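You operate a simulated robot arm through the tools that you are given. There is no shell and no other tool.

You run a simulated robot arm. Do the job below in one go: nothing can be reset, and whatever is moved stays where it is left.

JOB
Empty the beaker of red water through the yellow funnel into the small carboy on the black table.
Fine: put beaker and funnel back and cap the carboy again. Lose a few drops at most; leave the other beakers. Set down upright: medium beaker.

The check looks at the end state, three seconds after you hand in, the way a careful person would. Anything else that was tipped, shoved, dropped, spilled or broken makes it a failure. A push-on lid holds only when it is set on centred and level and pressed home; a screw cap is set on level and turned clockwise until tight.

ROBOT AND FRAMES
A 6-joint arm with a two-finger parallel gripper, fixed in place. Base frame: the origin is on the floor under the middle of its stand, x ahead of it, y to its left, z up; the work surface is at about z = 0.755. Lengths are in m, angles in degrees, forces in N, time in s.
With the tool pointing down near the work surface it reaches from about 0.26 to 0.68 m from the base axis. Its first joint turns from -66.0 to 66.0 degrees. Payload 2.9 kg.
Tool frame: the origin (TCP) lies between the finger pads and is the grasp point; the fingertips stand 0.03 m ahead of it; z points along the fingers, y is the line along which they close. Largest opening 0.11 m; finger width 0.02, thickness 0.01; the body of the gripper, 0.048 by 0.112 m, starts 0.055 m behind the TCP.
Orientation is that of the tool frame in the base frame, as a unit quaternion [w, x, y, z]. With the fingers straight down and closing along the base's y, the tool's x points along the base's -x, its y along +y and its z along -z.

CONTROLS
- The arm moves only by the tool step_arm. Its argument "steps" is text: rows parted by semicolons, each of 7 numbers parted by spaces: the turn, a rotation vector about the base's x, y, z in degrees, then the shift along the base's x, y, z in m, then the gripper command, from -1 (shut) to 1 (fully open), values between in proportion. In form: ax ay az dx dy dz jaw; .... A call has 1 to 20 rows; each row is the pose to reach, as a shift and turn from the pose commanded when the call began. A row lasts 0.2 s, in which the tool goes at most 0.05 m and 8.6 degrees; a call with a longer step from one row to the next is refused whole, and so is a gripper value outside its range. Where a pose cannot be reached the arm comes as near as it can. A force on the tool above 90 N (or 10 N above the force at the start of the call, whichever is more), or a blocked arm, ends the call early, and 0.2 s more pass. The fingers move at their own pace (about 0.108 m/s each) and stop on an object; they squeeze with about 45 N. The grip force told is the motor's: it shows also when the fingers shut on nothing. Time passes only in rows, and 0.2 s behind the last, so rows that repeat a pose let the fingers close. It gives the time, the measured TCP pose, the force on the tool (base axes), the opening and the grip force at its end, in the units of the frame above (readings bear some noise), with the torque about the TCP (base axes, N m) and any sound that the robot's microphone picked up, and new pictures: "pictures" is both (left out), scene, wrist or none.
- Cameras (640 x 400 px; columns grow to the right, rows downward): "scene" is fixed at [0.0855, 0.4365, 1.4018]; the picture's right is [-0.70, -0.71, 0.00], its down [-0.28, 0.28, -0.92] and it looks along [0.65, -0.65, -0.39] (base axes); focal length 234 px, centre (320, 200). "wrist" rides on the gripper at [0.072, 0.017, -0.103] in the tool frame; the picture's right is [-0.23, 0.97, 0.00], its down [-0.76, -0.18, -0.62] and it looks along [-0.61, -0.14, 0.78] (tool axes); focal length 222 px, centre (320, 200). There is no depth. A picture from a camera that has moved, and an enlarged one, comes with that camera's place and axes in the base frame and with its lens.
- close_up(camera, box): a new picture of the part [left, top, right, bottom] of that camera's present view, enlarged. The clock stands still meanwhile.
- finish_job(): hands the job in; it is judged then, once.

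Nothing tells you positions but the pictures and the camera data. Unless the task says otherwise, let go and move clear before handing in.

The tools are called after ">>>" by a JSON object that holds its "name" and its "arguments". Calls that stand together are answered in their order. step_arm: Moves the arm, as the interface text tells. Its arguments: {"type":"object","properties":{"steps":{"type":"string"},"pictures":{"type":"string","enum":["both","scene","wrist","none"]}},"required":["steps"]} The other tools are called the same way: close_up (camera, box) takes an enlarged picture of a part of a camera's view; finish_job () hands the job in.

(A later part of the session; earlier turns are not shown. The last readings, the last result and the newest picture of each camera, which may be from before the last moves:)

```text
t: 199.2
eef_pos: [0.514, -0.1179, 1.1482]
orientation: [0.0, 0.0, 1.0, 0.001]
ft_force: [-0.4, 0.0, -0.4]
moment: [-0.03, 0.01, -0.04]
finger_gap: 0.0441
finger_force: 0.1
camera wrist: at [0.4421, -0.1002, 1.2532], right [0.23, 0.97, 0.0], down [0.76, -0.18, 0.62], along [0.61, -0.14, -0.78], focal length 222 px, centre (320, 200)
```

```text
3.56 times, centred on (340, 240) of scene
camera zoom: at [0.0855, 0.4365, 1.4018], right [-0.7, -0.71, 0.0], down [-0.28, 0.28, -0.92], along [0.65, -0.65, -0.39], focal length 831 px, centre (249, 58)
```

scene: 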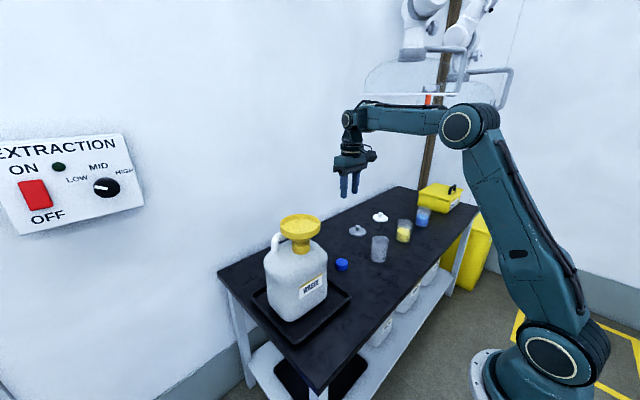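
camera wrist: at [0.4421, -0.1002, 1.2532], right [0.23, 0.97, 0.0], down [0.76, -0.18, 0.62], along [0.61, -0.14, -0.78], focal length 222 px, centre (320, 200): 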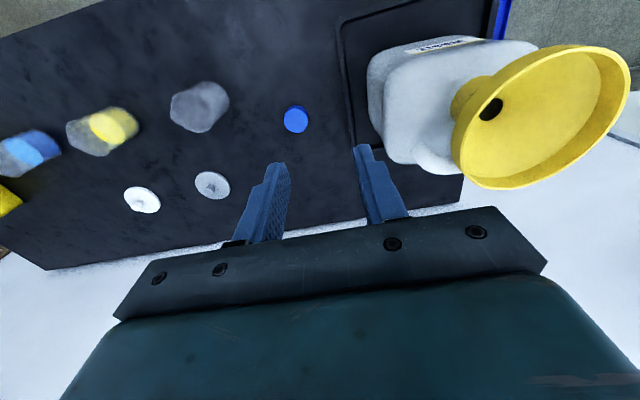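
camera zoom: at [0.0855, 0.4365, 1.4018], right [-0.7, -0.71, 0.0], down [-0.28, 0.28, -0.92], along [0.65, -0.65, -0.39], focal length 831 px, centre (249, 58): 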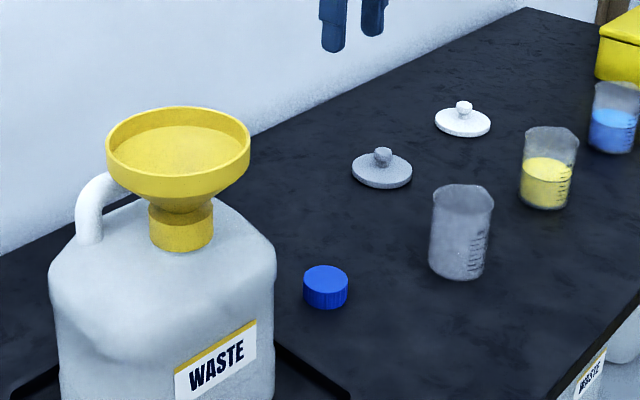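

The beaker is back and empty, and the funnel is clean. Next I take the funnel off, gripping the rim at the same place as before (TCP ≈ (0.5556, −0.0004)). First I move above it.

>>> {"name": "step_arm", "arguments": {"steps": "0 0 0 0.008 0.025 0.005 -0.38; 0 0 0 0.017 0.05 0.005 -0.38; 0 0 0 0.027 0.075 0.005 -0.38; 0 0 0 0.036 0.1 0.005 -0.38; 0 0 0 0.0417 0.1175 0.002 -0.38; 0 0 0 0.0417 0.1175 0.002 -0.38"}}

>>> {"name": "close_up", "arguments": {"camera": "scene", "box": [262, 170, 342, 250]}}

>>> {"name": "close_up", "arguments": {"camera": "wrist", "box": [200, 0, 540, 235]}}

```text
t: 200.6
eef_pos: [0.5551, -0.0018, 1.1516]
orientation: [0.001, 0.001, 1.0, 0.001]
ft_force: [-0.2, 0.5, 0.6]
moment: [-0.01, 0.01, 0.02]
finger_gap: 0.0337
finger_force: 0.0
camera wrist: at [0.4838, 0.0175, 1.2546], right [0.23, 0.97, 0.0], down [0.76, -0.18, 0.62], along [0.61, -0.14, -0.78], focal length 222 px, centre (320, 200)
```

scene: 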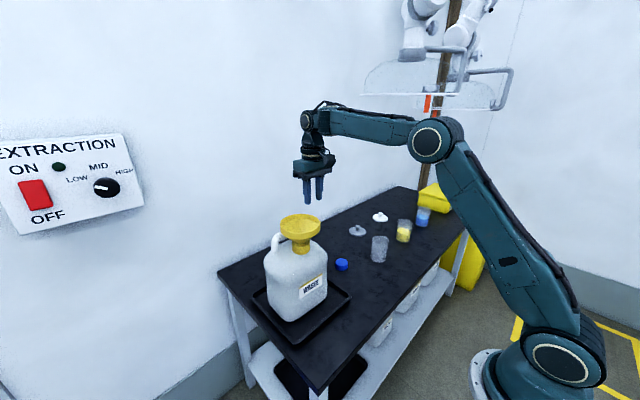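
wrist: 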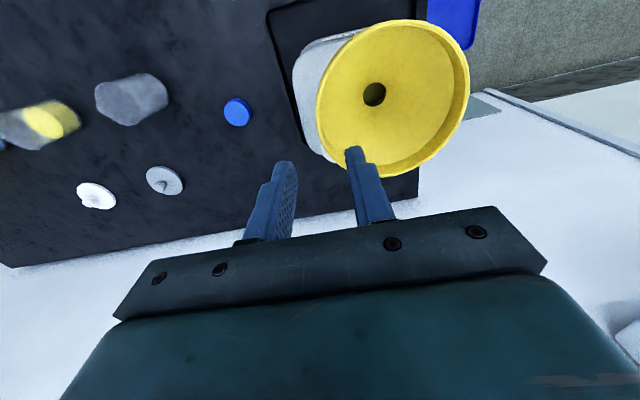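

```text
5.00 times, centred on (302, 210) of scene
camera zoom: at [0.0855, 0.4365, 1.4018], right [-0.7, -0.71, 0.0], down [-0.28, 0.28, -0.92], along [0.65, -0.65, -0.39], focal length 1169 px, centre (410, 150)
```

zoom: 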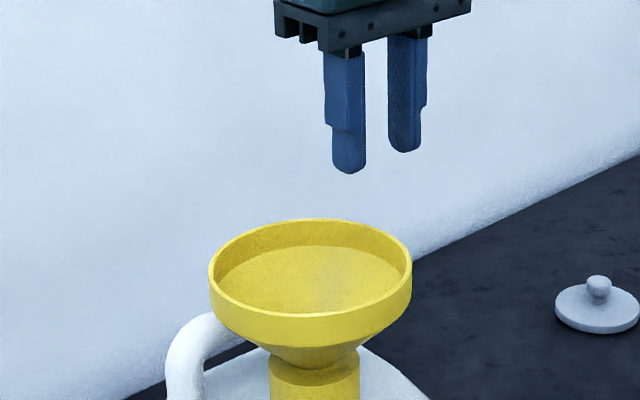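

```text
1.70 times, centred on (370, 118) of wrist
camera zoom: at [0.4838, 0.0175, 1.2546], right [0.23, 0.97, 0.0], down [0.76, -0.18, 0.62], along [0.61, -0.14, -0.78], focal length 378 px, centre (235, 340)
```

zoom: 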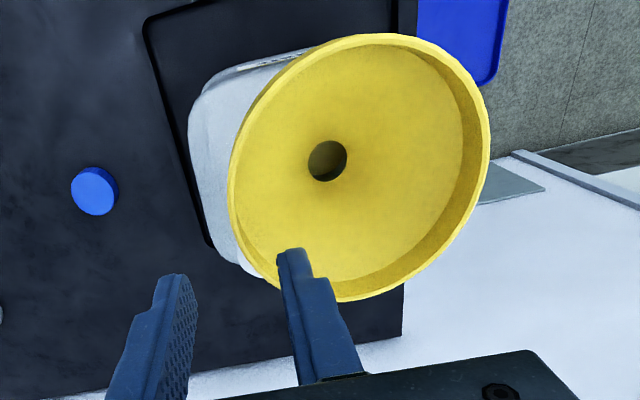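

Aligned as before. I descend with the inner finger in the bowl to z≈1.0955 and compare with the earlier release view.

>>> {"name": "step_arm", "arguments": {"steps": "0 0 0 0.0003 0.001 -0.02 -0.38; 0 0 0 0.0003 0.001 -0.04 -0.38; 0 0 0 0.0003 0.001 -0.05 -0.38; 0 0 0 0.0003 0.001 -0.0562 -0.38; 0 0 0 0.0003 0.001 -0.0562 -0.38", "pictures": "none"}}

>>> {"name": "close_up", "arguments": {"camera": "wrist", "box": [200, 0, 540, 235]}}

>>> {"name": "close_up", "arguments": {"camera": "scene", "box": [262, 190, 342, 260]}}

```text
t: 201.8
eef_pos: [0.5569, -0.0023, 1.095]
orientation: [0.0, 0.0, 1.0, 0.001]
ft_force: [-0.3, -0.6, -0.6]
moment: [0.0, 0.0, -0.03]
finger_gap: 0.0343
finger_force: 0.0
```

```text
1.70 times, centred on (370, 118) of wrist
camera zoom: at [0.4855, 0.0172, 1.1986], right [0.23, 0.97, 0.0], down [0.76, -0.18, 0.62], along [0.61, -0.14, -0.78], focal length 378 px, centre (235, 340)
```

zoom: 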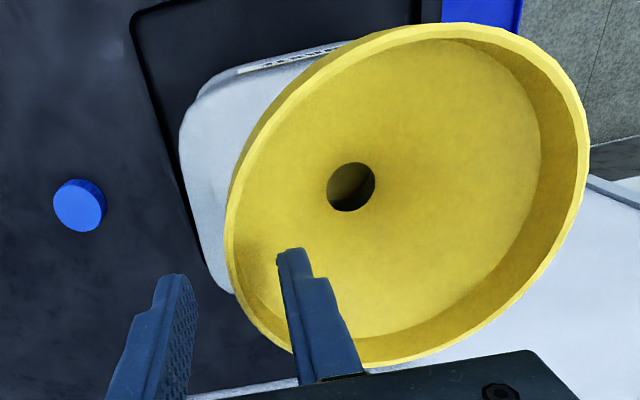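

```text
5.71 times, centred on (302, 225) of scene
camera zoom: at [0.0855, 0.4365, 1.4018], right [-0.7, -0.71, 0.0], down [-0.28, 0.28, -0.92], along [0.65, -0.65, -0.39], focal length 1336 px, centre (423, 57)
```

zoom: 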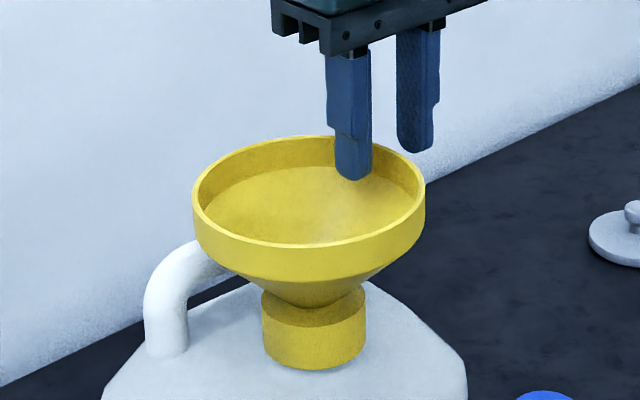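

Nearly the same; I correct ~2 mm in x and close on the rim.

>>> {"name": "step_arm", "arguments": {"steps": "0 0 0 -0.0018 0.001 0 -0.38; 0 0 0 -0.0018 0.001 0 -0.6; 0 0 0 -0.0018 0.001 0 -0.8; 0 0 0 -0.0018 0.001 0 -0.9; 0 0 0 -0.0018 0.001 0 -1; 0 0 0 -0.0018 0.001 0 -1", "pictures": "none"}}

>>> {"name": "close_up", "arguments": {"camera": "wrist", "box": [200, 0, 540, 235]}}

>>> {"name": "close_up", "arguments": {"camera": "scene", "box": [262, 190, 342, 260]}}

```text
t: 203.2
eef_pos: [0.5557, 0.0012, 1.095]
orientation: [0.0, 0.001, 1.0, 0.001]
ft_force: [-0.5, 0.2, -0.3]
moment: [0.03, 0.02, 0.0]
finger_gap: 0.0035
finger_force: 43.8
```

```text
1.70 times, centred on (370, 118) of wrist
camera zoom: at [0.4835, 0.0187, 1.1983], right [0.23, 0.97, 0.0], down [0.76, -0.18, 0.62], along [0.61, -0.14, -0.78], focal length 378 px, centre (235, 340)
```

zoom: 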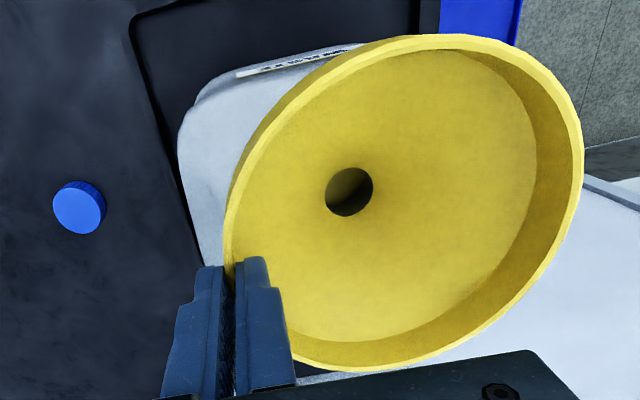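

```text
5.71 times, centred on (302, 225) of scene
camera zoom: at [0.0855, 0.4365, 1.4018], right [-0.7, -0.71, 0.0], down [-0.28, 0.28, -0.92], along [0.65, -0.65, -0.39], focal length 1336 px, centre (423, 57)
```

zoom: 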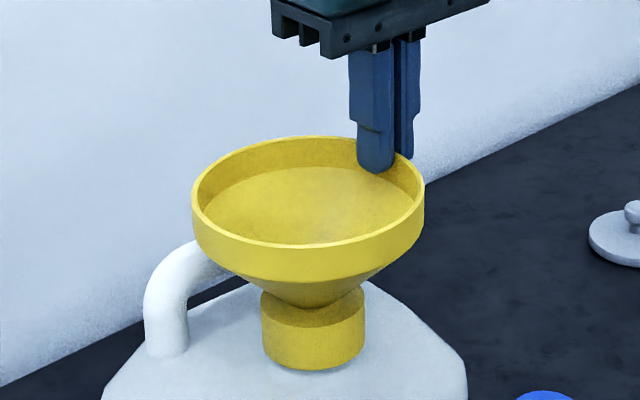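

Gripped with negligible side load. I lift straight up slowly off the neck.

>>> {"name": "step_arm", "arguments": {"steps": "0 0 0 0 0 0.004 -1; 0 0 0 0 0 0.01 -1; 0 0 0 0 0 0.018 -1; 0 0 0 0 0 0.026 -1; 0 0 0 0 0 0.034 -1; 0 0 0 0 0 0.042 -1; 0 0 0 0 0 0.05 -1; 0 0 0 0 0 0.05 -1", "pictures": "none"}}

>>> {"name": "close_up", "arguments": {"camera": "scene", "box": [262, 180, 342, 260]}}

```text
t: 205.0
eef_pos: [0.5548, -0.0005, 1.1459]
orientation: [0.001, 0.0, 1.0, 0.001]
ft_force: [0.1, -0.2, -0.9]
moment: [-0.09, 0.01, 0.03]
finger_gap: 0.0038
finger_force: 43.3
```

```text
5.00 times, centred on (302, 220) of scene
camera zoom: at [0.0855, 0.4365, 1.4018], right [-0.7, -0.71, 0.0], down [-0.28, 0.28, -0.92], along [0.65, -0.65, -0.39], focal length 1169 px, centre (410, 100)
```

zoom: 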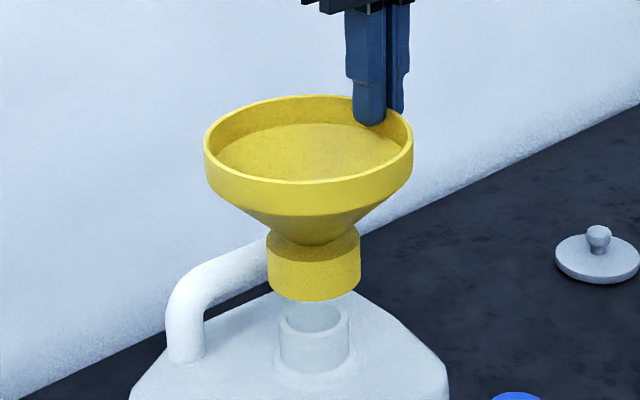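

The funnel is off cleanly. I carry it back to its original place on the table.

>>> {"name": "step_arm", "arguments": {"steps": "0 0 0 0 0 0.02 -1; 0 0 0 0 0 0.045 -1; 0 0 0 -0.017 -0.038 0.045 -1; 0 0 0 -0.034 -0.076 0.045 -1; 0 0 0 -0.051 -0.114 0.045 -1; 0 0 0 -0.068 -0.152 0.045 -1; 0 0 0 -0.085 -0.19 0.045 -1; 0 0 0 -0.102 -0.225 0.045 -1; 0 0 0 -0.102 -0.225 0.005 -1; 0 0 0 -0.102 -0.225 -0.04 -1; 0 0 0 -0.102 -0.225 -0.085 -1; 0 0 0 -0.102 -0.225 -0.13 -1; 0 0 0 -0.102 -0.225 -0.175 -1; 0 0 0 -0.102 -0.225 -0.215 -1; 0 0 0 -0.102 -0.225 -0.24 -1; 0 0 0 -0.102 -0.225 -0.24 -1"}}

>>> {"name": "close_up", "arguments": {"camera": "scene", "box": [320, 200, 420, 300]}}

```text
t: 208.4
eef_pos: [0.4537, -0.2261, 0.9049]
orientation: [0.001, 0.0, 1.0, 0.0]
ft_force: [0.7, -0.9, -2.0]
moment: [-0.07, 0.01, 0.03]
finger_gap: 0.0033
finger_force: 43.8
camera wrist: at [0.3819, -0.2071, 1.0074], right [0.23, 0.97, 0.0], down [0.76, -0.18, 0.62], along [0.61, -0.14, -0.78], focal length 222 px, centre (320, 200)
```

scene: 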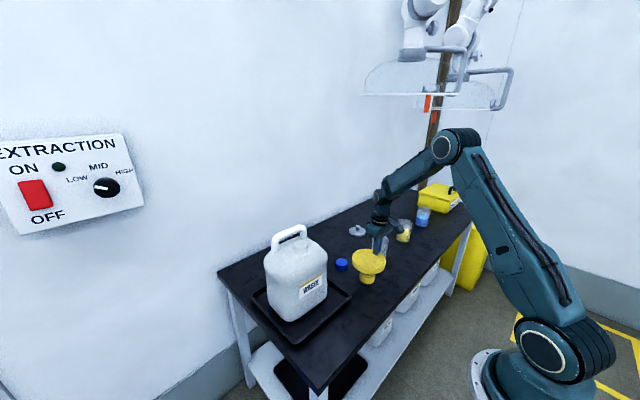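
wrist: 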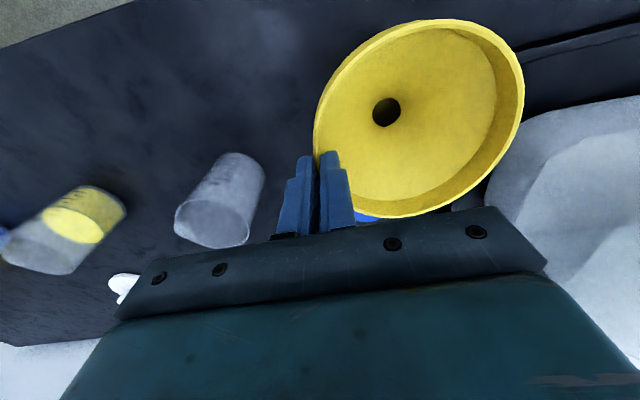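

```text
4.00 times, centred on (370, 250) of scene
camera zoom: at [0.0855, 0.4365, 1.4018], right [-0.7, -0.71, 0.0], down [-0.28, 0.28, -0.92], along [0.65, -0.65, -0.39], focal length 935 px, centre (120, 0)
```

zoom: 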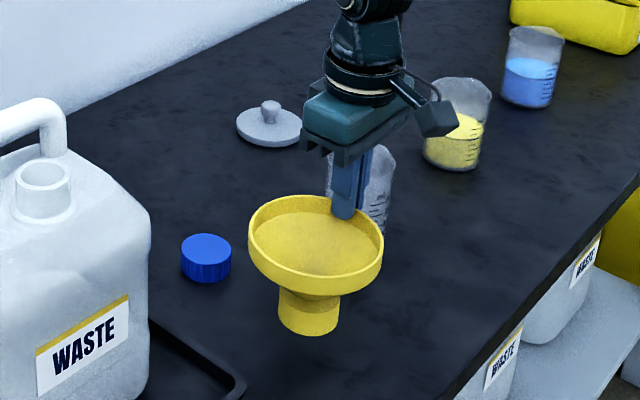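

Above its original spot. I lower the last centimetres and touch down gently.

>>> {"name": "step_arm", "arguments": {"steps": "0 0 0 0 0 -0.012 -1; 0 0 0 0 0 -0.022 -1; 0 0 0 0 0 -0.029 -1; 0 0 0 0 0 -0.033 -1; 0 0 0 0 0 -0.035 -1", "pictures": "none"}}

>>> {"name": "step_arm", "arguments": {"steps": "0 0 0 0 0 -0.001 -1; 0 0 0 0 0 -0.002 -1; 0 0 0 0 0 -0.003 -1", "pictures": "none"}}

```text
t: 209.6
eef_pos: [0.4532, -0.2258, 0.8703]
orientation: [0.001, 0.001, 1.0, 0.0]
ft_force: [0.8, -0.4, -0.7]
moment: [-0.05, 0.03, 0.0]
finger_gap: 0.0032
finger_force: 43.1
```

```text
t: 210.4
eef_pos: [0.4526, -0.2245, 0.8678]
orientation: [0.001, 0.002, 1.0, 0.0]
ft_force: [-0.3, -0.1, -0.5]
moment: [-0.02, -0.02, 0.0]
finger_gap: 0.0035
finger_force: 43.0
```

>>> {"name": "step_arm", "arguments": {"steps": "0 0 0 0 0 -0.001 -1; 0 0 0 0 0 -0.002 -1", "pictures": "none"}}

>>> {"name": "close_up", "arguments": {"camera": "scene", "box": [330, 210, 410, 300]}}

```text
t: 211.0
eef_pos: [0.4532, -0.2262, 0.8657]
orientation: [0.001, 0.002, 1.0, -0.001]
ft_force: [-6.3, -3.8, 17.2]
moment: [0.14, 0.66, 0.14]
finger_gap: 0.0035
finger_force: 43.8
```

```text
4.44 times, centred on (370, 255) of scene
camera zoom: at [0.0852, 0.4365, 1.4018], right [-0.7, -0.71, 0.0], down [-0.28, 0.28, -0.92], along [0.65, -0.65, -0.39], focal length 1039 px, centre (98, -44)
```

zoom: 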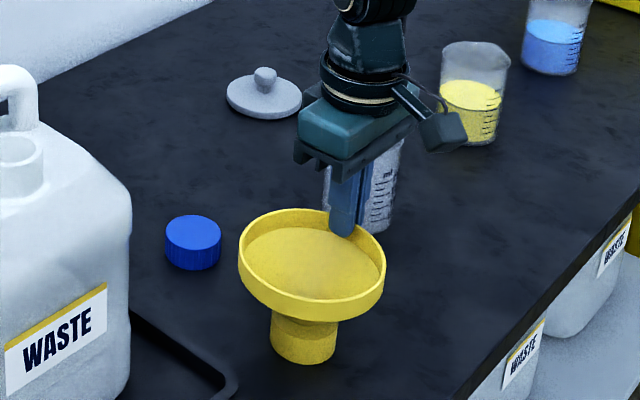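

Contact. I relieve the load and release the rim.

>>> {"name": "step_arm", "arguments": {"steps": "0 0 0 0 0 0.0012 -1; 0 0 0 0 0 0.0012 -1; 0 0 0 0 0 0.0012 -0.8; 0 0 0 0 0 0.0012 -0.5; 0 0 0 0 0 0.0012 -0.38; 0 0 0 0 0 0.0012 -0.38", "pictures": "none"}}

>>> {"name": "close_up", "arguments": {"camera": "scene", "box": [330, 210, 410, 300]}}

>>> {"name": "close_up", "arguments": {"camera": "wrist", "box": [200, 0, 540, 235]}}

```text
t: 212.4
eef_pos: [0.4536, -0.2254, 0.8651]
orientation: [0.001, 0.001, 1.0, 0.001]
ft_force: [-0.5, 0.3, -0.6]
moment: [0.03, 0.0, -0.03]
finger_gap: 0.0341
finger_force: 0.1
```

```text
4.44 times, centred on (370, 255) of scene
camera zoom: at [0.0855, 0.4365, 1.4018], right [-0.7, -0.71, 0.0], down [-0.28, 0.28, -0.92], along [0.65, -0.65, -0.39], focal length 1039 px, centre (98, -44)
```

zoom: 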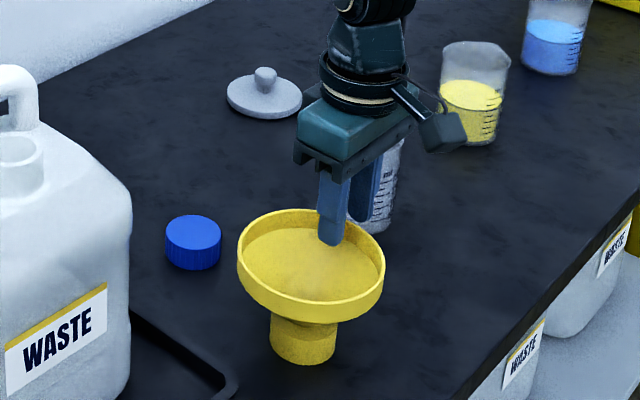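

```text
1.70 times, centred on (370, 118) of wrist
camera zoom: at [0.3816, -0.2061, 0.9696], right [0.23, 0.97, 0.0], down [0.76, -0.18, 0.62], along [0.61, -0.14, -0.78], focal length 378 px, centre (235, 340)
```

zoom: 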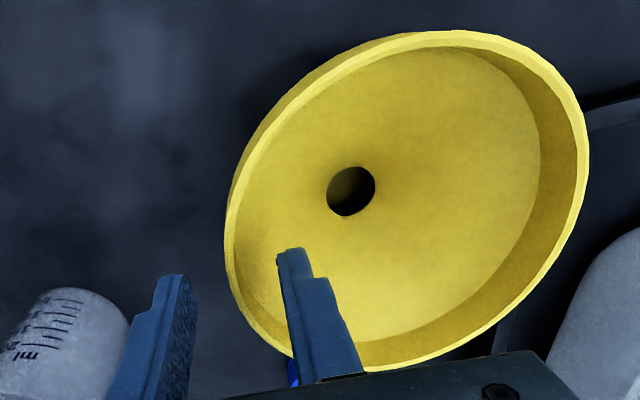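

The funnel stands back in place. I lift clear, then move over the blue cap with yaw +45° to pick it up exactly as it was released.

>>> {"name": "step_arm", "arguments": {"steps": "0 0 0 0 0 0.01 -0.38; 0 0 0 0 0 0.035 -0.38; 0 0 0 0 0 0.07 -0.38; 0 0 0 0 0 0.105 -0.2; 0 0 0 0 0 0.135 0; 0 0 7.5 0.023 0.006 0.135 0.2; 0 0 15 0.046 0.012 0.135 0.25; 0 0 22.5 0.069 0.018 0.135 0.25; 0 0 30 0.092 0.024 0.125 0.25; 0 0 37.5 0.115 0.031 0.11 0.25; 0 0 45 0.136 0.0366 0.085 0.25; 0 0 45 0.136 0.0366 0.065 0.25; 0 0 45 0.136 0.0366 0.065 0.25"}}

>>> {"name": "close_up", "arguments": {"camera": "wrist", "box": [200, 40, 460, 210]}}

>>> {"name": "close_up", "arguments": {"camera": "scene", "box": [300, 200, 420, 300]}}

```text
t: 215.2
eef_pos: [0.5873, -0.1888, 0.9312]
orientation: [0.0, -0.382, 0.924, 0.0]
ft_force: [0.7, -0.4, 0.8]
moment: [-0.03, 0.01, -0.02]
finger_gap: 0.0688
finger_force: 0.1
camera wrist: at [0.525, -0.2254, 1.0344], right [-0.53, 0.85, 0.0], down [0.66, 0.41, 0.62], along [0.53, 0.33, -0.78], focal length 222 px, centre (320, 200)
```

scene: 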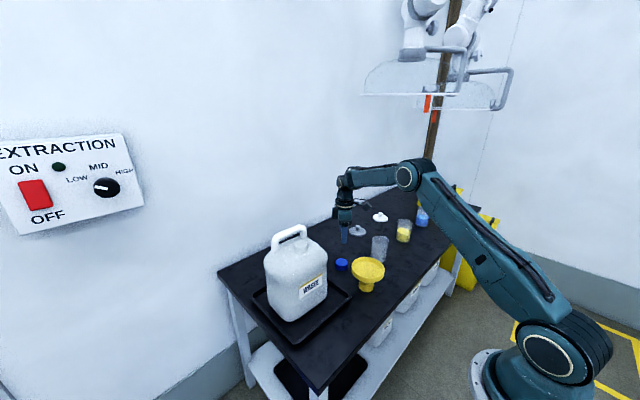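
wrist: 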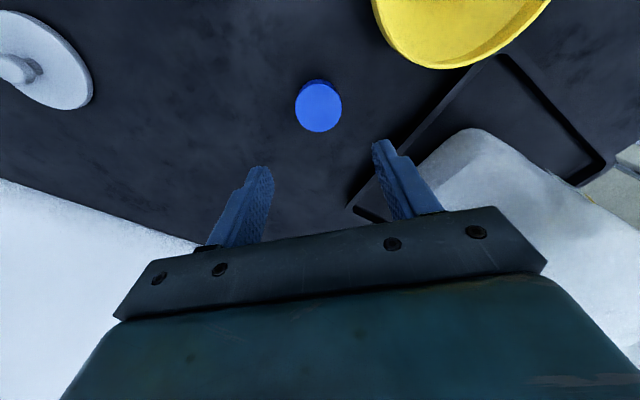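

```text
2.35 times, centred on (330, 125) of wrist
camera zoom: at [0.525, -0.2254, 1.0344], right [-0.53, 0.85, 0.0], down [0.66, 0.41, 0.62], along [0.53, 0.33, -0.78], focal length 523 px, centre (296, 376)
```

zoom: 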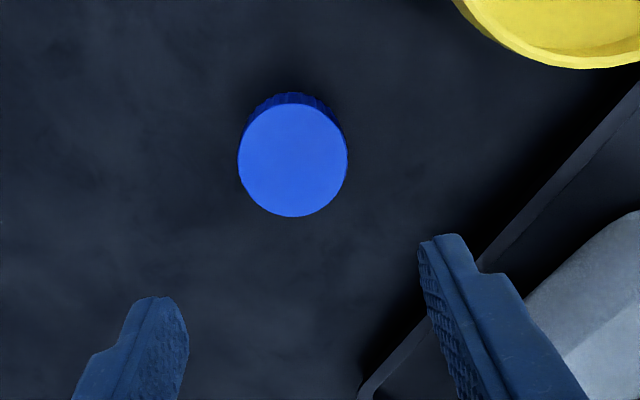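

```text
4.00 times, centred on (360, 250) of scene
camera zoom: at [0.0855, 0.4365, 1.4018], right [-0.7, -0.71, 0.0], down [-0.28, 0.28, -0.92], along [0.65, -0.65, -0.39], focal length 935 px, centre (160, 0)
```

zoom: 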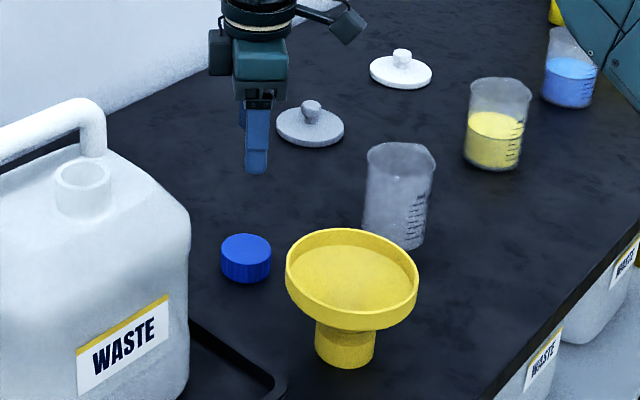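

The cap is right below. I descend around it and compare with the view at release.

>>> {"name": "step_arm", "arguments": {"steps": "0 0 0 0.0005 0 -0.04 0.2; 0 0 0 0.0005 0 -0.08 0.2; 0 0 0 0.0005 0 -0.115 0.2; 0 0 0 0.0005 0 -0.133 0.2; 0 0 0 0.0005 0 -0.14 0.2; 0 0 0 0.0005 0 -0.14 0.2", "pictures": "none"}}

>>> {"name": "close_up", "arguments": {"camera": "wrist", "box": [200, 60, 460, 230]}}

>>> {"name": "close_up", "arguments": {"camera": "scene", "box": [310, 220, 390, 280]}}

```text
t: 216.6
eef_pos: [0.5884, -0.187, 0.7918]
orientation: [0.0, -0.382, 0.924, 0.0]
ft_force: [0.3, -0.4, 1.1]
moment: [0.01, 0.01, -0.03]
finger_gap: 0.0661
finger_force: 0.1
```

```text
2.35 times, centred on (330, 145) of wrist
camera zoom: at [0.5264, -0.2256, 0.8954], right [-0.53, 0.85, 0.0], down [0.66, 0.41, 0.62], along [0.53, 0.33, -0.78], focal length 523 px, centre (296, 329)
```

zoom: 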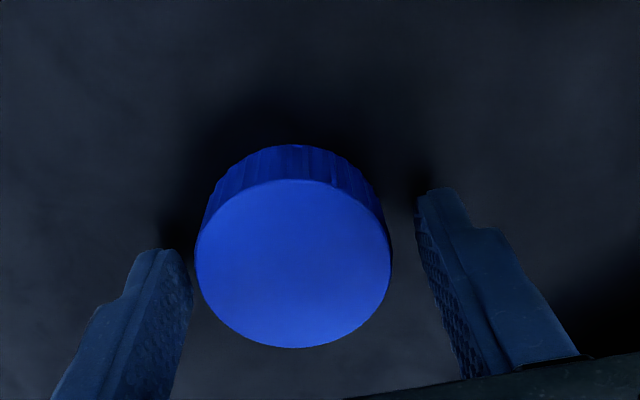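

```text
6.67 times, centred on (350, 250) of scene
camera zoom: at [0.0855, 0.4365, 1.4018], right [-0.7, -0.71, 0.0], down [-0.28, 0.28, -0.92], along [0.65, -0.65, -0.39], focal length 1558 px, centre (120, -133)
```

zoom: 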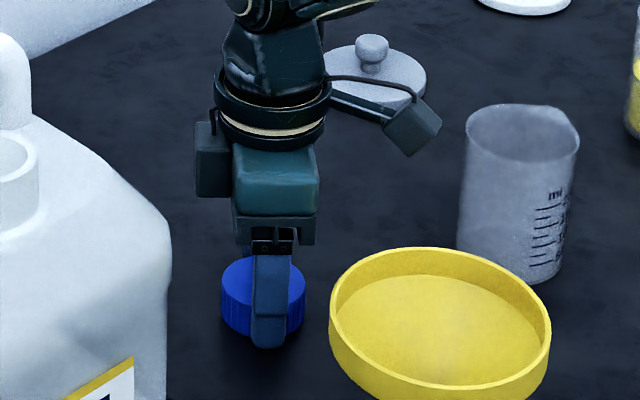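

The relation matches the release exactly. I go down the last 2 mm and close on the cap.

>>> {"name": "step_arm", "arguments": {"steps": "0 0 0 0 0 -0.0018 0.2; 0 0 0 0 0 -0.0018 0; 0 0 0 0 0 -0.0018 -0.4; 0 0 0 0 0 -0.0018 -1; 0 0 0 0 0 -0.0018 -1", "pictures": "none"}}

>>> {"name": "close_up", "arguments": {"camera": "wrist", "box": [200, 60, 460, 230]}}

```text
t: 217.8
eef_pos: [0.5904, -0.1882, 0.7908]
orientation: [0.0, -0.382, 0.924, 0.001]
ft_force: [0.8, 1.0, 0.7]
moment: [0.01, -0.03, -0.02]
finger_gap: 0.0503
finger_force: 45.0
```

```text
2.35 times, centred on (330, 145) of wrist
camera zoom: at [0.5268, -0.2255, 0.8934], right [-0.53, 0.85, 0.0], down [0.66, 0.41, 0.62], along [0.53, 0.33, -0.78], focal length 523 px, centre (296, 329)
```

zoom: 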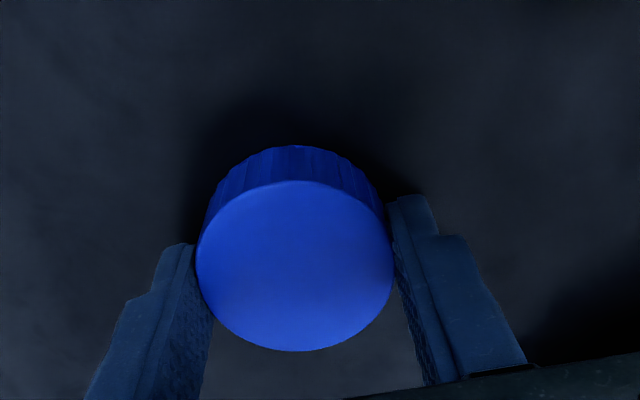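

Cap gripped. I lift it and carry it over the carboy's neck.

>>> {"name": "step_arm", "arguments": {"steps": "0 0 0 0 0 0.01 -1; 0 0 0 0 0 0.05 -1; 0 0 0 0 0 0.1 -1; 0 0 0 0 0 0.15 -1; 0 0 0 0 0 0.2 -1; 0 0 0 0 0 0.25 -1; 0 0 0 0 0 0.3 -1; 0 0 0 0 0 0.33 -1; 0 0 0 -0.006 0.041 0.33 -1; 0 0 0 -0.012 0.082 0.33 -1; 0 0 0 -0.018 0.123 0.33 -1; 0 0 0 -0.024 0.164 0.33 -1; 0 0 0 -0.03 0.205 0.33 -1; 0 0 0 -0.0368 0.2456 0.33 -1; 0 0 0 -0.0368 0.2456 0.29 -1; 0 0 0 -0.0368 0.2456 0.265 -1; 0 0 0 -0.0368 0.2456 0.265 -1"}}

>>> {"name": "close_up", "arguments": {"camera": "scene", "box": [262, 190, 342, 260]}}

>>> {"name": "close_up", "arguments": {"camera": "wrist", "box": [200, 40, 460, 230]}}

```text
t: 221.4
eef_pos: [0.5802, 0.0595, 1.0699]
orientation: [0.0, -0.382, 0.924, 0.001]
ft_force: [0.9, 0.3, -0.4]
moment: [0.0, 0.0, -0.01]
finger_gap: 0.0505
finger_force: 45.0
out of reach, approached as far as the arm can: row 15, 16, 17
camera wrist: at [0.5172, 0.021, 1.1722], right [-0.53, 0.85, 0.0], down [0.67, 0.41, 0.62], along [0.53, 0.33, -0.78], focal length 222 px, centre (320, 200)
```

scene: 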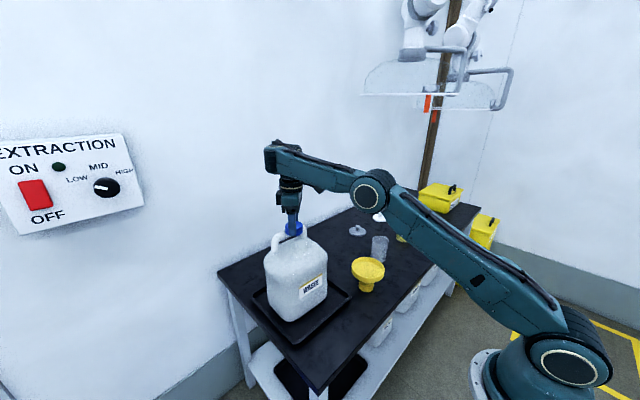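
wrist: 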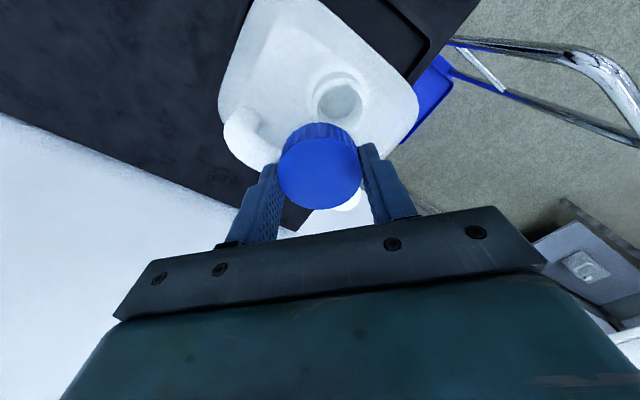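

```text
5.71 times, centred on (302, 225) of scene
camera zoom: at [0.0855, 0.4365, 1.4018], right [-0.7, -0.71, 0.0], down [-0.28, 0.28, -0.92], along [0.65, -0.65, -0.39], focal length 1336 px, centre (423, 57)
```

zoom: 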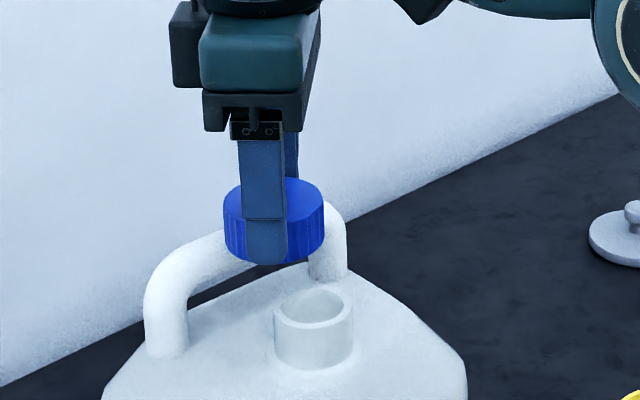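

```text
2.11 times, centred on (330, 135) of wrist
camera zoom: at [0.5172, 0.021, 1.1722], right [-0.53, 0.85, 0.0], down [0.67, 0.41, 0.62], along [0.53, 0.33, -0.78], focal length 468 px, centre (299, 337)
```

zoom: 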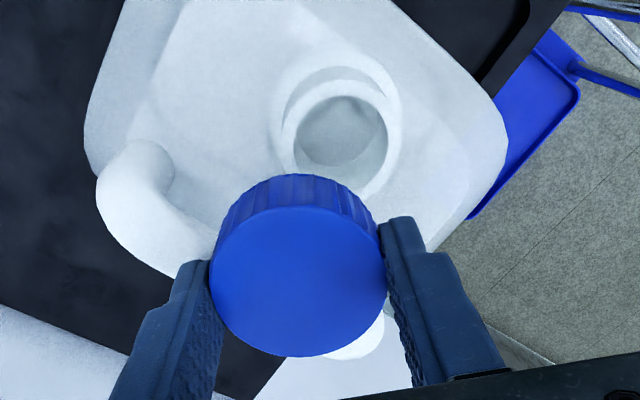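

The wrist again got caught in its aligned (singular) posture, flipped. The cap is still held above the carboy; I'll first raise it and move away to free space to untwist the wrist.

>>> {"name": "step_arm", "arguments": {"steps": "0 0 0 0 0 0.02 -1; 0 0 0 0 0 0.05 -1; 0 0 0 0 -0.03 0.07 -1; 0 0 0 -0.005 -0.07 0.07 -1; 0 0 0 -0.01 -0.11 0.07 -1; 0 0 0 -0.02 -0.15 0.06 -1; 0 0 0 -0.03 -0.18 0.05 -1; 0 0 0 -0.03 -0.18 0.05 -1", "pictures": "scene"}}

>>> {"name": "close_up", "arguments": {"camera": "scene", "box": [280, 100, 440, 260]}}

```text
t: 223.2
eef_pos: [0.5493, -0.121, 1.1224]
orientation: [0.001, -0.382, 0.924, 0.0]
ft_force: [-0.1, 0.3, -0.8]
moment: [0.0, -0.01, 0.01]
finger_gap: 0.0505
finger_force: 45.3
```

scene: 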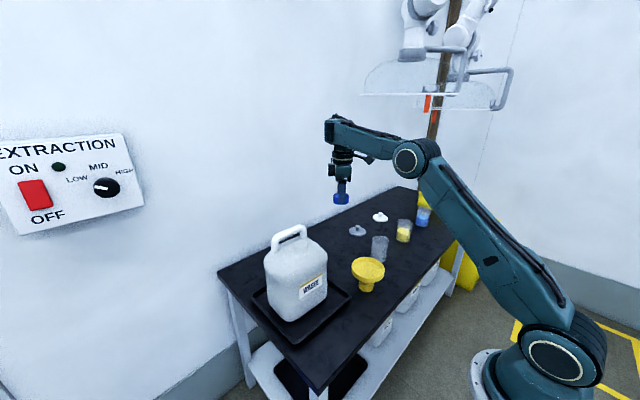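

```text
2.50 times, centred on (360, 180) of scene
camera zoom: at [0.0855, 0.4365, 1.4018], right [-0.7, -0.71, 0.0], down [-0.28, 0.28, -0.92], along [0.65, -0.65, -0.39], focal length 584 px, centre (220, 250)
```

zoom: 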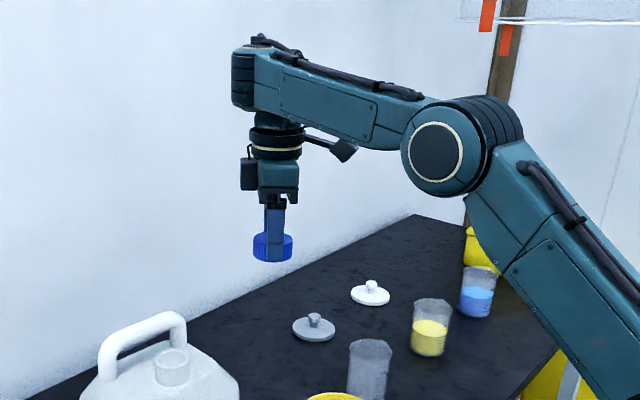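

The wrist is in the folded (flipped) state. I rotate the yaw negative here in free space so that the first wrist joint unwinds to its normal position.

>>> {"name": "step_arm", "arguments": {"steps": "0 0 -8 0 0 0 -1; 0 0 -16 0 0 0 -1; 0 0 -24 0 0 0 -1; 0 0 -32 0 0 0 -1; 0 0 -40 0 0 0 -1; 0 0 -48 0 0 0 -1; 0 0 -56 0 0 0 -1; 0 0 -64 0 0 0 -1; 0 0 -72 0 0 0 -1; 0 0 -80 0 0 0 -1; 0 0 -88 0 0 0 -1; 0 0 -96 0 0 0 -1; 0 0 -104 0 0 0 -1; 0 0 -112 0 0 0 -1; 0 0 -120 0 0 0 -1; 0 0 -128 0 0 0 -1; 0 0 -136 0 0 0 -1; 0 0 -145 0 0 0 -1; 0 0 -145 0 0 0 -1", "pictures": "scene"}}

>>> {"name": "close_up", "arguments": {"camera": "scene", "box": [280, 100, 440, 260]}}

```text
refused: row 18 steps farther than a row can; nothing moved
```

```text
2.50 times, centred on (360, 180) of scene
camera zoom: at [0.0855, 0.4365, 1.4018], right [-0.7, -0.71, 0.0], down [-0.28, 0.28, -0.92], along [0.65, -0.65, -0.39], focal length 584 px, centre (220, 250)
```

zoom: 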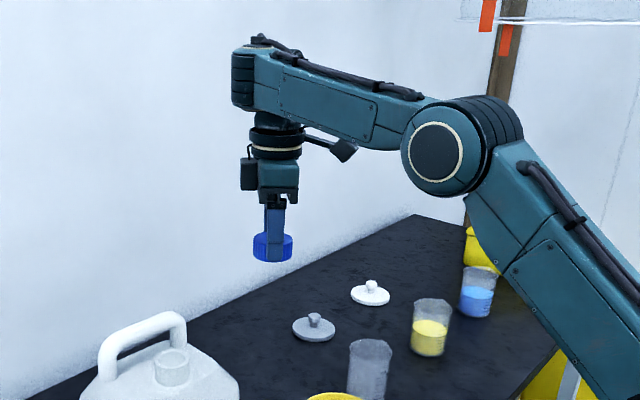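

That call was refused for one row step being too large; I repeat it with the last row split.

>>> {"name": "step_arm", "arguments": {"steps": "0 0 -8 0 0 0 -1; 0 0 -16 0 0 0 -1; 0 0 -24 0 0 0 -1; 0 0 -32 0 0 0 -1; 0 0 -40 0 0 0 -1; 0 0 -48 0 0 0 -1; 0 0 -56 0 0 0 -1; 0 0 -64 0 0 0 -1; 0 0 -72 0 0 0 -1; 0 0 -80 0 0 0 -1; 0 0 -88 0 0 0 -1; 0 0 -96 0 0 0 -1; 0 0 -104 0 0 0 -1; 0 0 -112 0 0 0 -1; 0 0 -120 0 0 0 -1; 0 0 -128 0 0 0 -1; 0 0 -136 0 0 0 -1; 0 0 -144 0 0 0 -1; 0 0 -145 0 0 0 -1", "pictures": "scene"}}

>>> {"name": "close_up", "arguments": {"camera": "scene", "box": [280, 100, 440, 260]}}

```text
t: 227.2
eef_pos: [0.5481, -0.1205, 1.1195]
orientation: [0.002, 0.768, 0.64, -0.001]
ft_force: [-0.5, -0.4, 0.0]
moment: [0.0, -0.01, -0.01]
finger_gap: 0.0504
finger_force: 45.1
```

scene: 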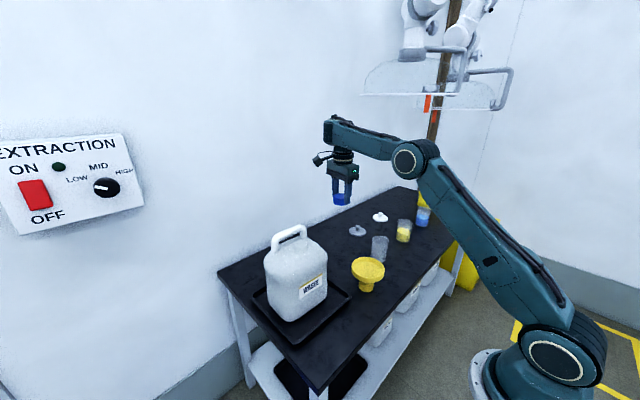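

```text
2.50 times, centred on (360, 180) of scene
camera zoom: at [0.0855, 0.4365, 1.4018], right [-0.7, -0.71, 0.0], down [-0.28, 0.28, -0.92], along [0.65, -0.65, -0.39], focal length 584 px, centre (220, 250)
```

zoom: 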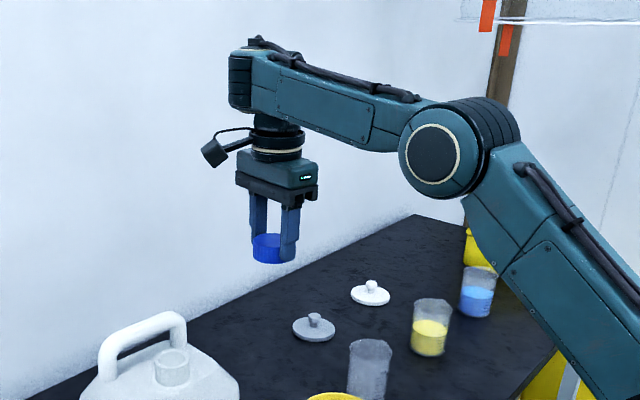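

I think the first wrist joint is folded ~90° sideways. I'll unwind it by tilting the tool ~20° to the right and then swinging that tilt round to forward, all in free space with the cap held.

>>> {"name": "step_arm", "arguments": {"steps": "-6.7 2 0 0 0 0 -1; -13.4 4.1 0 0 0 0 -1; -19.1 5.84 0 0 0 0 -1; -19.98 0.69 0 0 0 0 -1; -19.48 -4.5 0 0 0 0 -1; -17.65 -9.39 0 0 0 0 -1; -14.62 -13.64 0 0 0 0 -1; -10.59 -16.96 0 0 0 0 -1; -5.84 -19.12 0 0 0 0 -1; -5.84 -19.12 0 0 0 0 -1", "pictures": "scene"}}

>>> {"name": "close_up", "arguments": {"camera": "scene", "box": [280, 100, 440, 260]}}

```text
t: 229.4
eef_pos: [0.5488, -0.1209, 1.1193]
orientation: [0.147, 0.755, 0.632, 0.095]
ft_force: [0.0, -0.6, -0.4]
moment: [-0.03, 0.01, -0.01]
finger_gap: 0.0502
finger_force: 45.0
out of reach, approached as far as the arm can: row 1, 2, 3, 4
```

scene: 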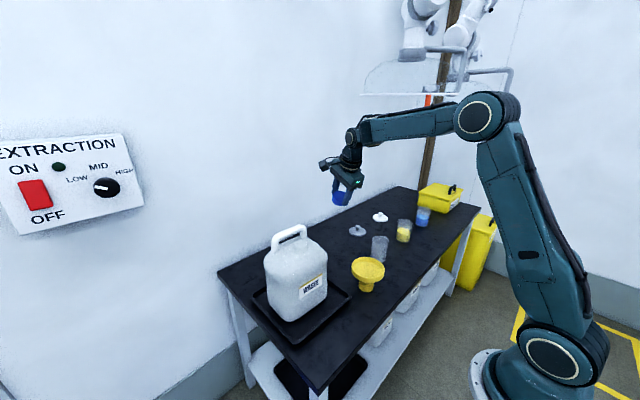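

```text
2.50 times, centred on (360, 180) of scene
camera zoom: at [0.0855, 0.4365, 1.4018], right [-0.7, -0.71, 0.0], down [-0.28, 0.28, -0.92], along [0.65, -0.65, -0.39], focal length 584 px, centre (220, 250)
```

zoom: 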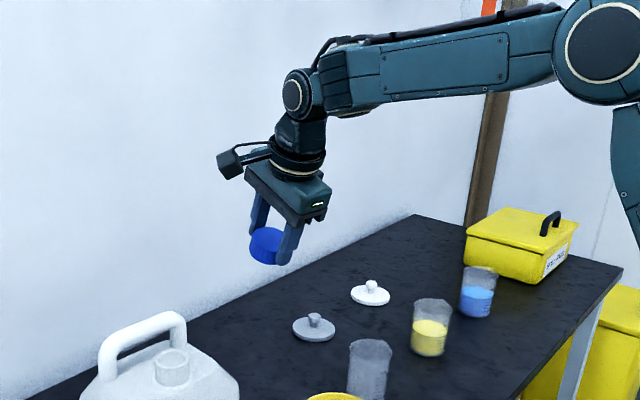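

That worked — the wrist is back in its normal posture with the cap still held. I level the tool while moving slightly in and down (staying away from the aligned posture).

>>> {"name": "step_arm", "arguments": {"steps": "0 0 0 -0.02 0 -0.015 -1; 1.95 6.4 0 -0.035 0 -0.03 -1; 3.9 12.8 0 -0.05 0 -0.04 -1; 5.84 19.12 0 -0.05 0 -0.045 -1; 5.84 19.12 0 -0.05 0 -0.045 -1", "pictures": "none"}}

>>> {"name": "step_arm", "arguments": {"steps": "0 0 8 0 0 0 -1; 0 0 16 0 0 0 -1; 0 0 24 0 0 0 -1; 0 0 32 0 0 0 -1; 0 0 40 0 0 0 -1; 0 0 48 0 0 0 -1; 0 0 56 0 0 0 -1; 0 0 64 0 0 0 -1; 0 0 72 0 0 0 -1; 0 0 80 0 0 0 -1; 0 0 88 0 0 0 -1; 0 0 96 0 0 0 -1; 0 0 104 0 0 0 -1; 0 0 112 0 0 0 -1; 0 0 120 0 0 0 -1; 0 0 128 0 0 0 -1; 0 0 136 0 0 0 -1; 0 0 144 0 0 0 -1; 0 0 145.4 0 0 0 -1", "pictures": "scene"}}

```text
t: 230.6
eef_pos: [0.4999, -0.1187, 1.0739]
orientation: [0.001, 0.767, 0.642, -0.001]
ft_force: [0.6, 0.7, 0.3]
moment: [0.01, 0.02, -0.01]
finger_gap: 0.0501
finger_force: 44.9
```

```text
t: 234.6
eef_pos: [0.4988, -0.1204, 1.0752]
orientation: [0.001, -0.386, 0.923, 0.001]
ft_force: [-0.5, 0.9, -0.1]
moment: [0.0, -0.02, 0.0]
finger_gap: 0.0503
finger_force: 44.9
```

scene: 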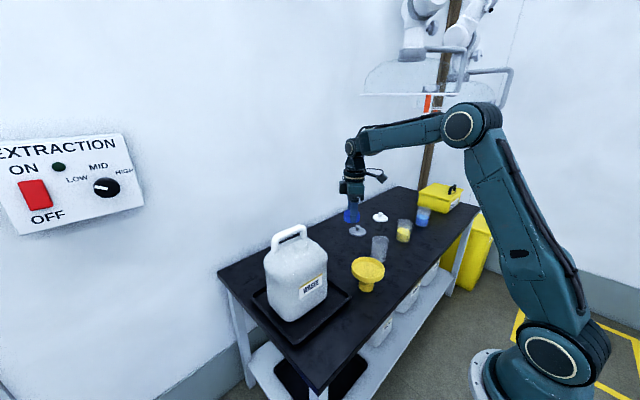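

Level, yaw +45°, normal posture. Now I bring the cap over the neck at z≈1.065 (cap bottom ~1.03).

>>> {"name": "step_arm", "arguments": {"steps": "0 0 0 0.009 0.03 0 -1; 0 0 0 0.018 0.06 0 -1; 0 0 0 0.027 0.09 0 -1; 0 0 0 0.036 0.12 0 -1; 0 0 0 0.045 0.15 0 -1; 0 0 0 0.0529 0.1771 -0.004 -1; 0 0 0 0.0529 0.1771 -0.008 -1; 0 0 0 0.0529 0.1771 -0.008 -1", "pictures": "wrist"}}

>>> {"name": "close_up", "arguments": {"camera": "scene", "box": [262, 190, 342, 260]}}

>>> {"name": "close_up", "arguments": {"camera": "wrist", "box": [200, 40, 460, 230]}}

```text
t: 236.4
eef_pos: [0.5514, 0.057, 1.0664]
orientation: [0.001, -0.385, 0.923, 0.002]
ft_force: [0.3, 0.9, 0.1]
moment: [0.03, -0.01, 0.0]
finger_gap: 0.0501
finger_force: 45.5
camera wrist: at [0.4892, 0.0181, 1.1701], right [-0.53, 0.85, 0.0], down [0.66, 0.41, 0.62], along [0.53, 0.33, -0.78], focal length 222 px, centre (320, 200)
```

wrist: 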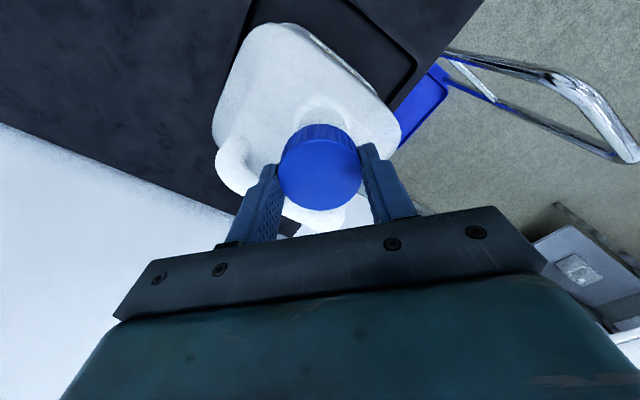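

```text
5.71 times, centred on (302, 225) of scene
camera zoom: at [0.0855, 0.4365, 1.4018], right [-0.7, -0.71, 0.0], down [-0.28, 0.28, -0.92], along [0.65, -0.65, -0.39], focal length 1336 px, centre (423, 57)
```

zoom: 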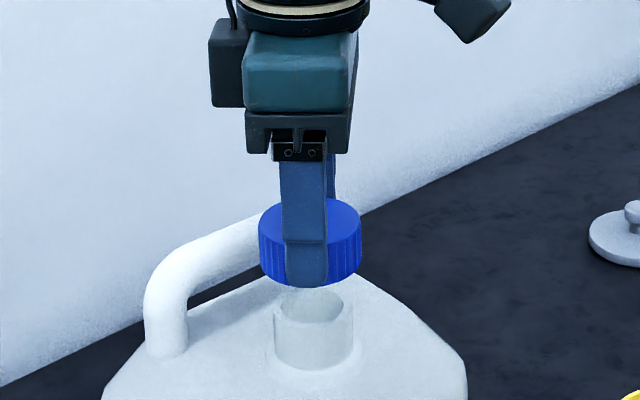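

```text
2.11 times, centred on (330, 135) of wrist
camera zoom: at [0.4892, 0.0181, 1.1701], right [-0.53, 0.85, 0.0], down [0.66, 0.41, 0.62], along [0.53, 0.33, -0.78], focal length 468 px, centre (299, 337)
```

zoom: 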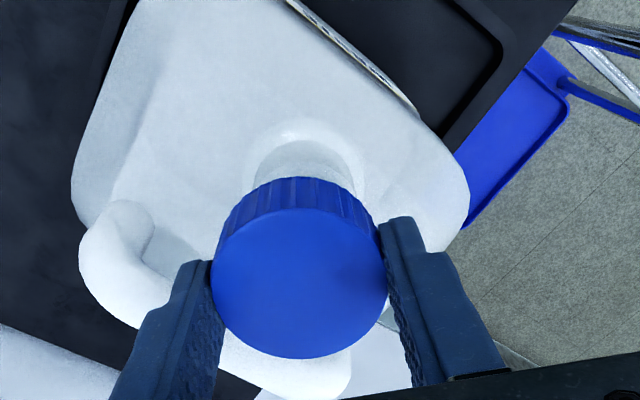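

The cap is aligned above the neck in the scene view. I descend in small steps, watching for misaligned contact.

>>> {"name": "step_arm", "arguments": {"steps": "0 0 0 0 0 -0.008 -1; 0 0 0 0 0 -0.016 -1; 0 0 0 0 0 -0.022 -1; 0 0 0 0 0 -0.025 -1", "pictures": "none"}}

>>> {"name": "step_arm", "arguments": {"steps": "0 0 0 0 0 -0.0015 -1; 0 0 0 0 0 -0.003 -1; 0 0 0 0 0 -0.0045 -1", "pictures": "none"}}

>>> {"name": "close_up", "arguments": {"camera": "scene", "box": [262, 190, 342, 260]}}

```text
t: 237.4
eef_pos: [0.5523, 0.0566, 1.0426]
orientation: [0.001, -0.385, 0.923, 0.001]
ft_force: [0.2, -0.2, -0.4]
moment: [0.03, 0.0, -0.02]
finger_gap: 0.0504
finger_force: 45.4
```

```text
t: 238.2
eef_pos: [0.5511, 0.0579, 1.0404]
orientation: [0.002, -0.385, 0.923, 0.0]
ft_force: [-4.0, -0.5, 16.0]
moment: [-0.09, 0.48, -0.01]
finger_gap: 0.0504
finger_force: 45.3
```

```text
5.71 times, centred on (302, 225) of scene
camera zoom: at [0.0851, 0.4365, 1.4018], right [-0.7, -0.71, 0.0], down [-0.28, 0.28, -0.92], along [0.65, -0.65, -0.39], focal length 1336 px, centre (423, 57)
```

zoom: 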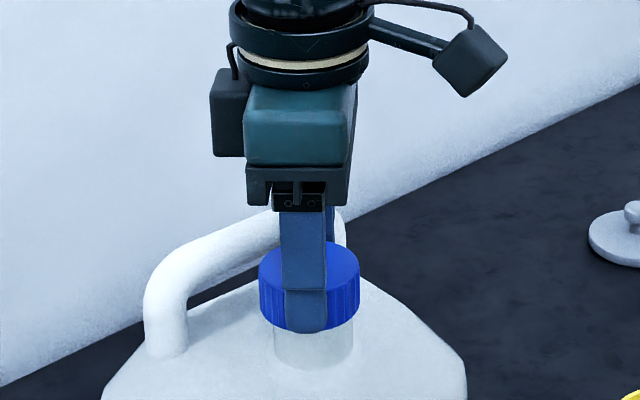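

Contact is early: the cap rim is catching the neck's −x edge, so the cap is slightly too far in +x. I back off 3 mm, shift −2 mm in x and retry.

>>> {"name": "step_arm", "arguments": {"steps": "0 0 0 0 0 0.003 -1; 0 0 0 -0.002 -0.0004 0.005 -1; 0 0 0 -0.002 -0.0004 0.002 -1; 0 0 0 -0.002 -0.0004 0 -1; 0 0 0 -0.002 -0.0004 -0.001 -1", "pictures": "none"}}

```text
t: 239.4
eef_pos: [0.5492, 0.0571, 1.0354]
orientation: [0.0, -0.385, 0.923, 0.0]
ft_force: [2.4, 2.5, -1.4]
moment: [0.06, -0.03, 0.0]
finger_gap: 0.0503
finger_force: 44.9
```

It slipped over the neck (no vertical load, small side force). I nudge back half a millimetre and continue down.

>>> {"name": "step_arm", "arguments": {"steps": "0 0 0 0.0004 0.0005 -0.0015 -1; 0 0 0 0.0004 0.0005 -0.003 -1; 0 0 0 0.0004 0.0005 -0.0045 -1", "pictures": "none"}}

>>> {"name": "step_arm", "arguments": {"steps": "0 0 0 0 0 -0.0015 -1; 0 0 0 0 0 -0.003 -1; 0 0 0 0 0 -0.0045 -1", "pictures": "none"}}

>>> {"name": "close_up", "arguments": {"camera": "scene", "box": [262, 190, 342, 260]}}

```text
t: 240.2
eef_pos: [0.5506, 0.0585, 1.0327]
orientation: [0.0, -0.385, 0.923, 0.001]
ft_force: [-0.1, 0.0, 0.1]
moment: [-0.03, -0.01, -0.04]
finger_gap: 0.0501
finger_force: 44.9
```

```text
t: 241.0
eef_pos: [0.5503, 0.0553, 1.0274]
orientation: [0.0, -0.385, 0.923, 0.001]
ft_force: [-1.0, 0.4, 0.1]
moment: [0.02, -0.01, 0.02]
finger_gap: 0.0504
finger_force: 45.2
```

```text
5.71 times, centred on (302, 225) of scene
camera zoom: at [0.0855, 0.4365, 1.4018], right [-0.7, -0.71, 0.0], down [-0.28, 0.28, -0.92], along [0.65, -0.65, -0.39], focal length 1336 px, centre (423, 57)
```

zoom: 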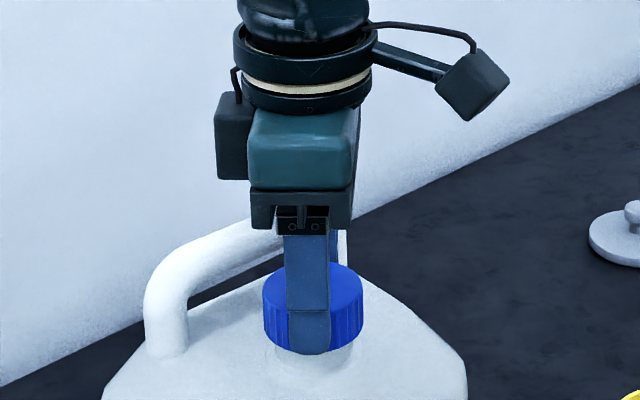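

Sliding down freely. I continue to thread contact.

>>> {"name": "step_arm", "arguments": {"steps": "0 0 0 0 0 -0.0012 -1; 0 0 0 0 0 -0.0024 -1; 0 0 0 0 0 -0.0036 -1", "pictures": "none"}}

>>> {"name": "step_arm", "arguments": {"steps": "0 0 0 0 0 -0.001 -1; 0 0 0 0 0 -0.002 -1", "pictures": "none"}}

```text
t: 241.8
eef_pos: [0.5501, 0.0559, 1.0237]
orientation: [0.0, -0.385, 0.923, 0.002]
ft_force: [-0.5, 0.0, 0.0]
moment: [0.01, 0.01, 0.03]
finger_gap: 0.05
finger_force: 45.4
```

```text
t: 242.4
eef_pos: [0.55, 0.0582, 1.0219]
orientation: [0.001, -0.385, 0.923, 0.001]
ft_force: [-1.1, 3.2, 0.8]
moment: [-0.21, 0.11, 0.03]
finger_gap: 0.0502
finger_force: 44.6
```

>>> {"name": "step_arm", "arguments": {"steps": "0 0 0 0 0 -0.0008 -1; 0 0 0 0 0 -0.0016 -1", "pictures": "none"}}

```text
t: 243.0
eef_pos: [0.5503, 0.0577, 1.022]
orientation: [0.001, -0.385, 0.923, 0.0]
ft_force: [-2.0, 2.8, 12.4]
moment: [-0.06, 0.43, 0.02]
finger_gap: 0.0502
finger_force: 45.4
```

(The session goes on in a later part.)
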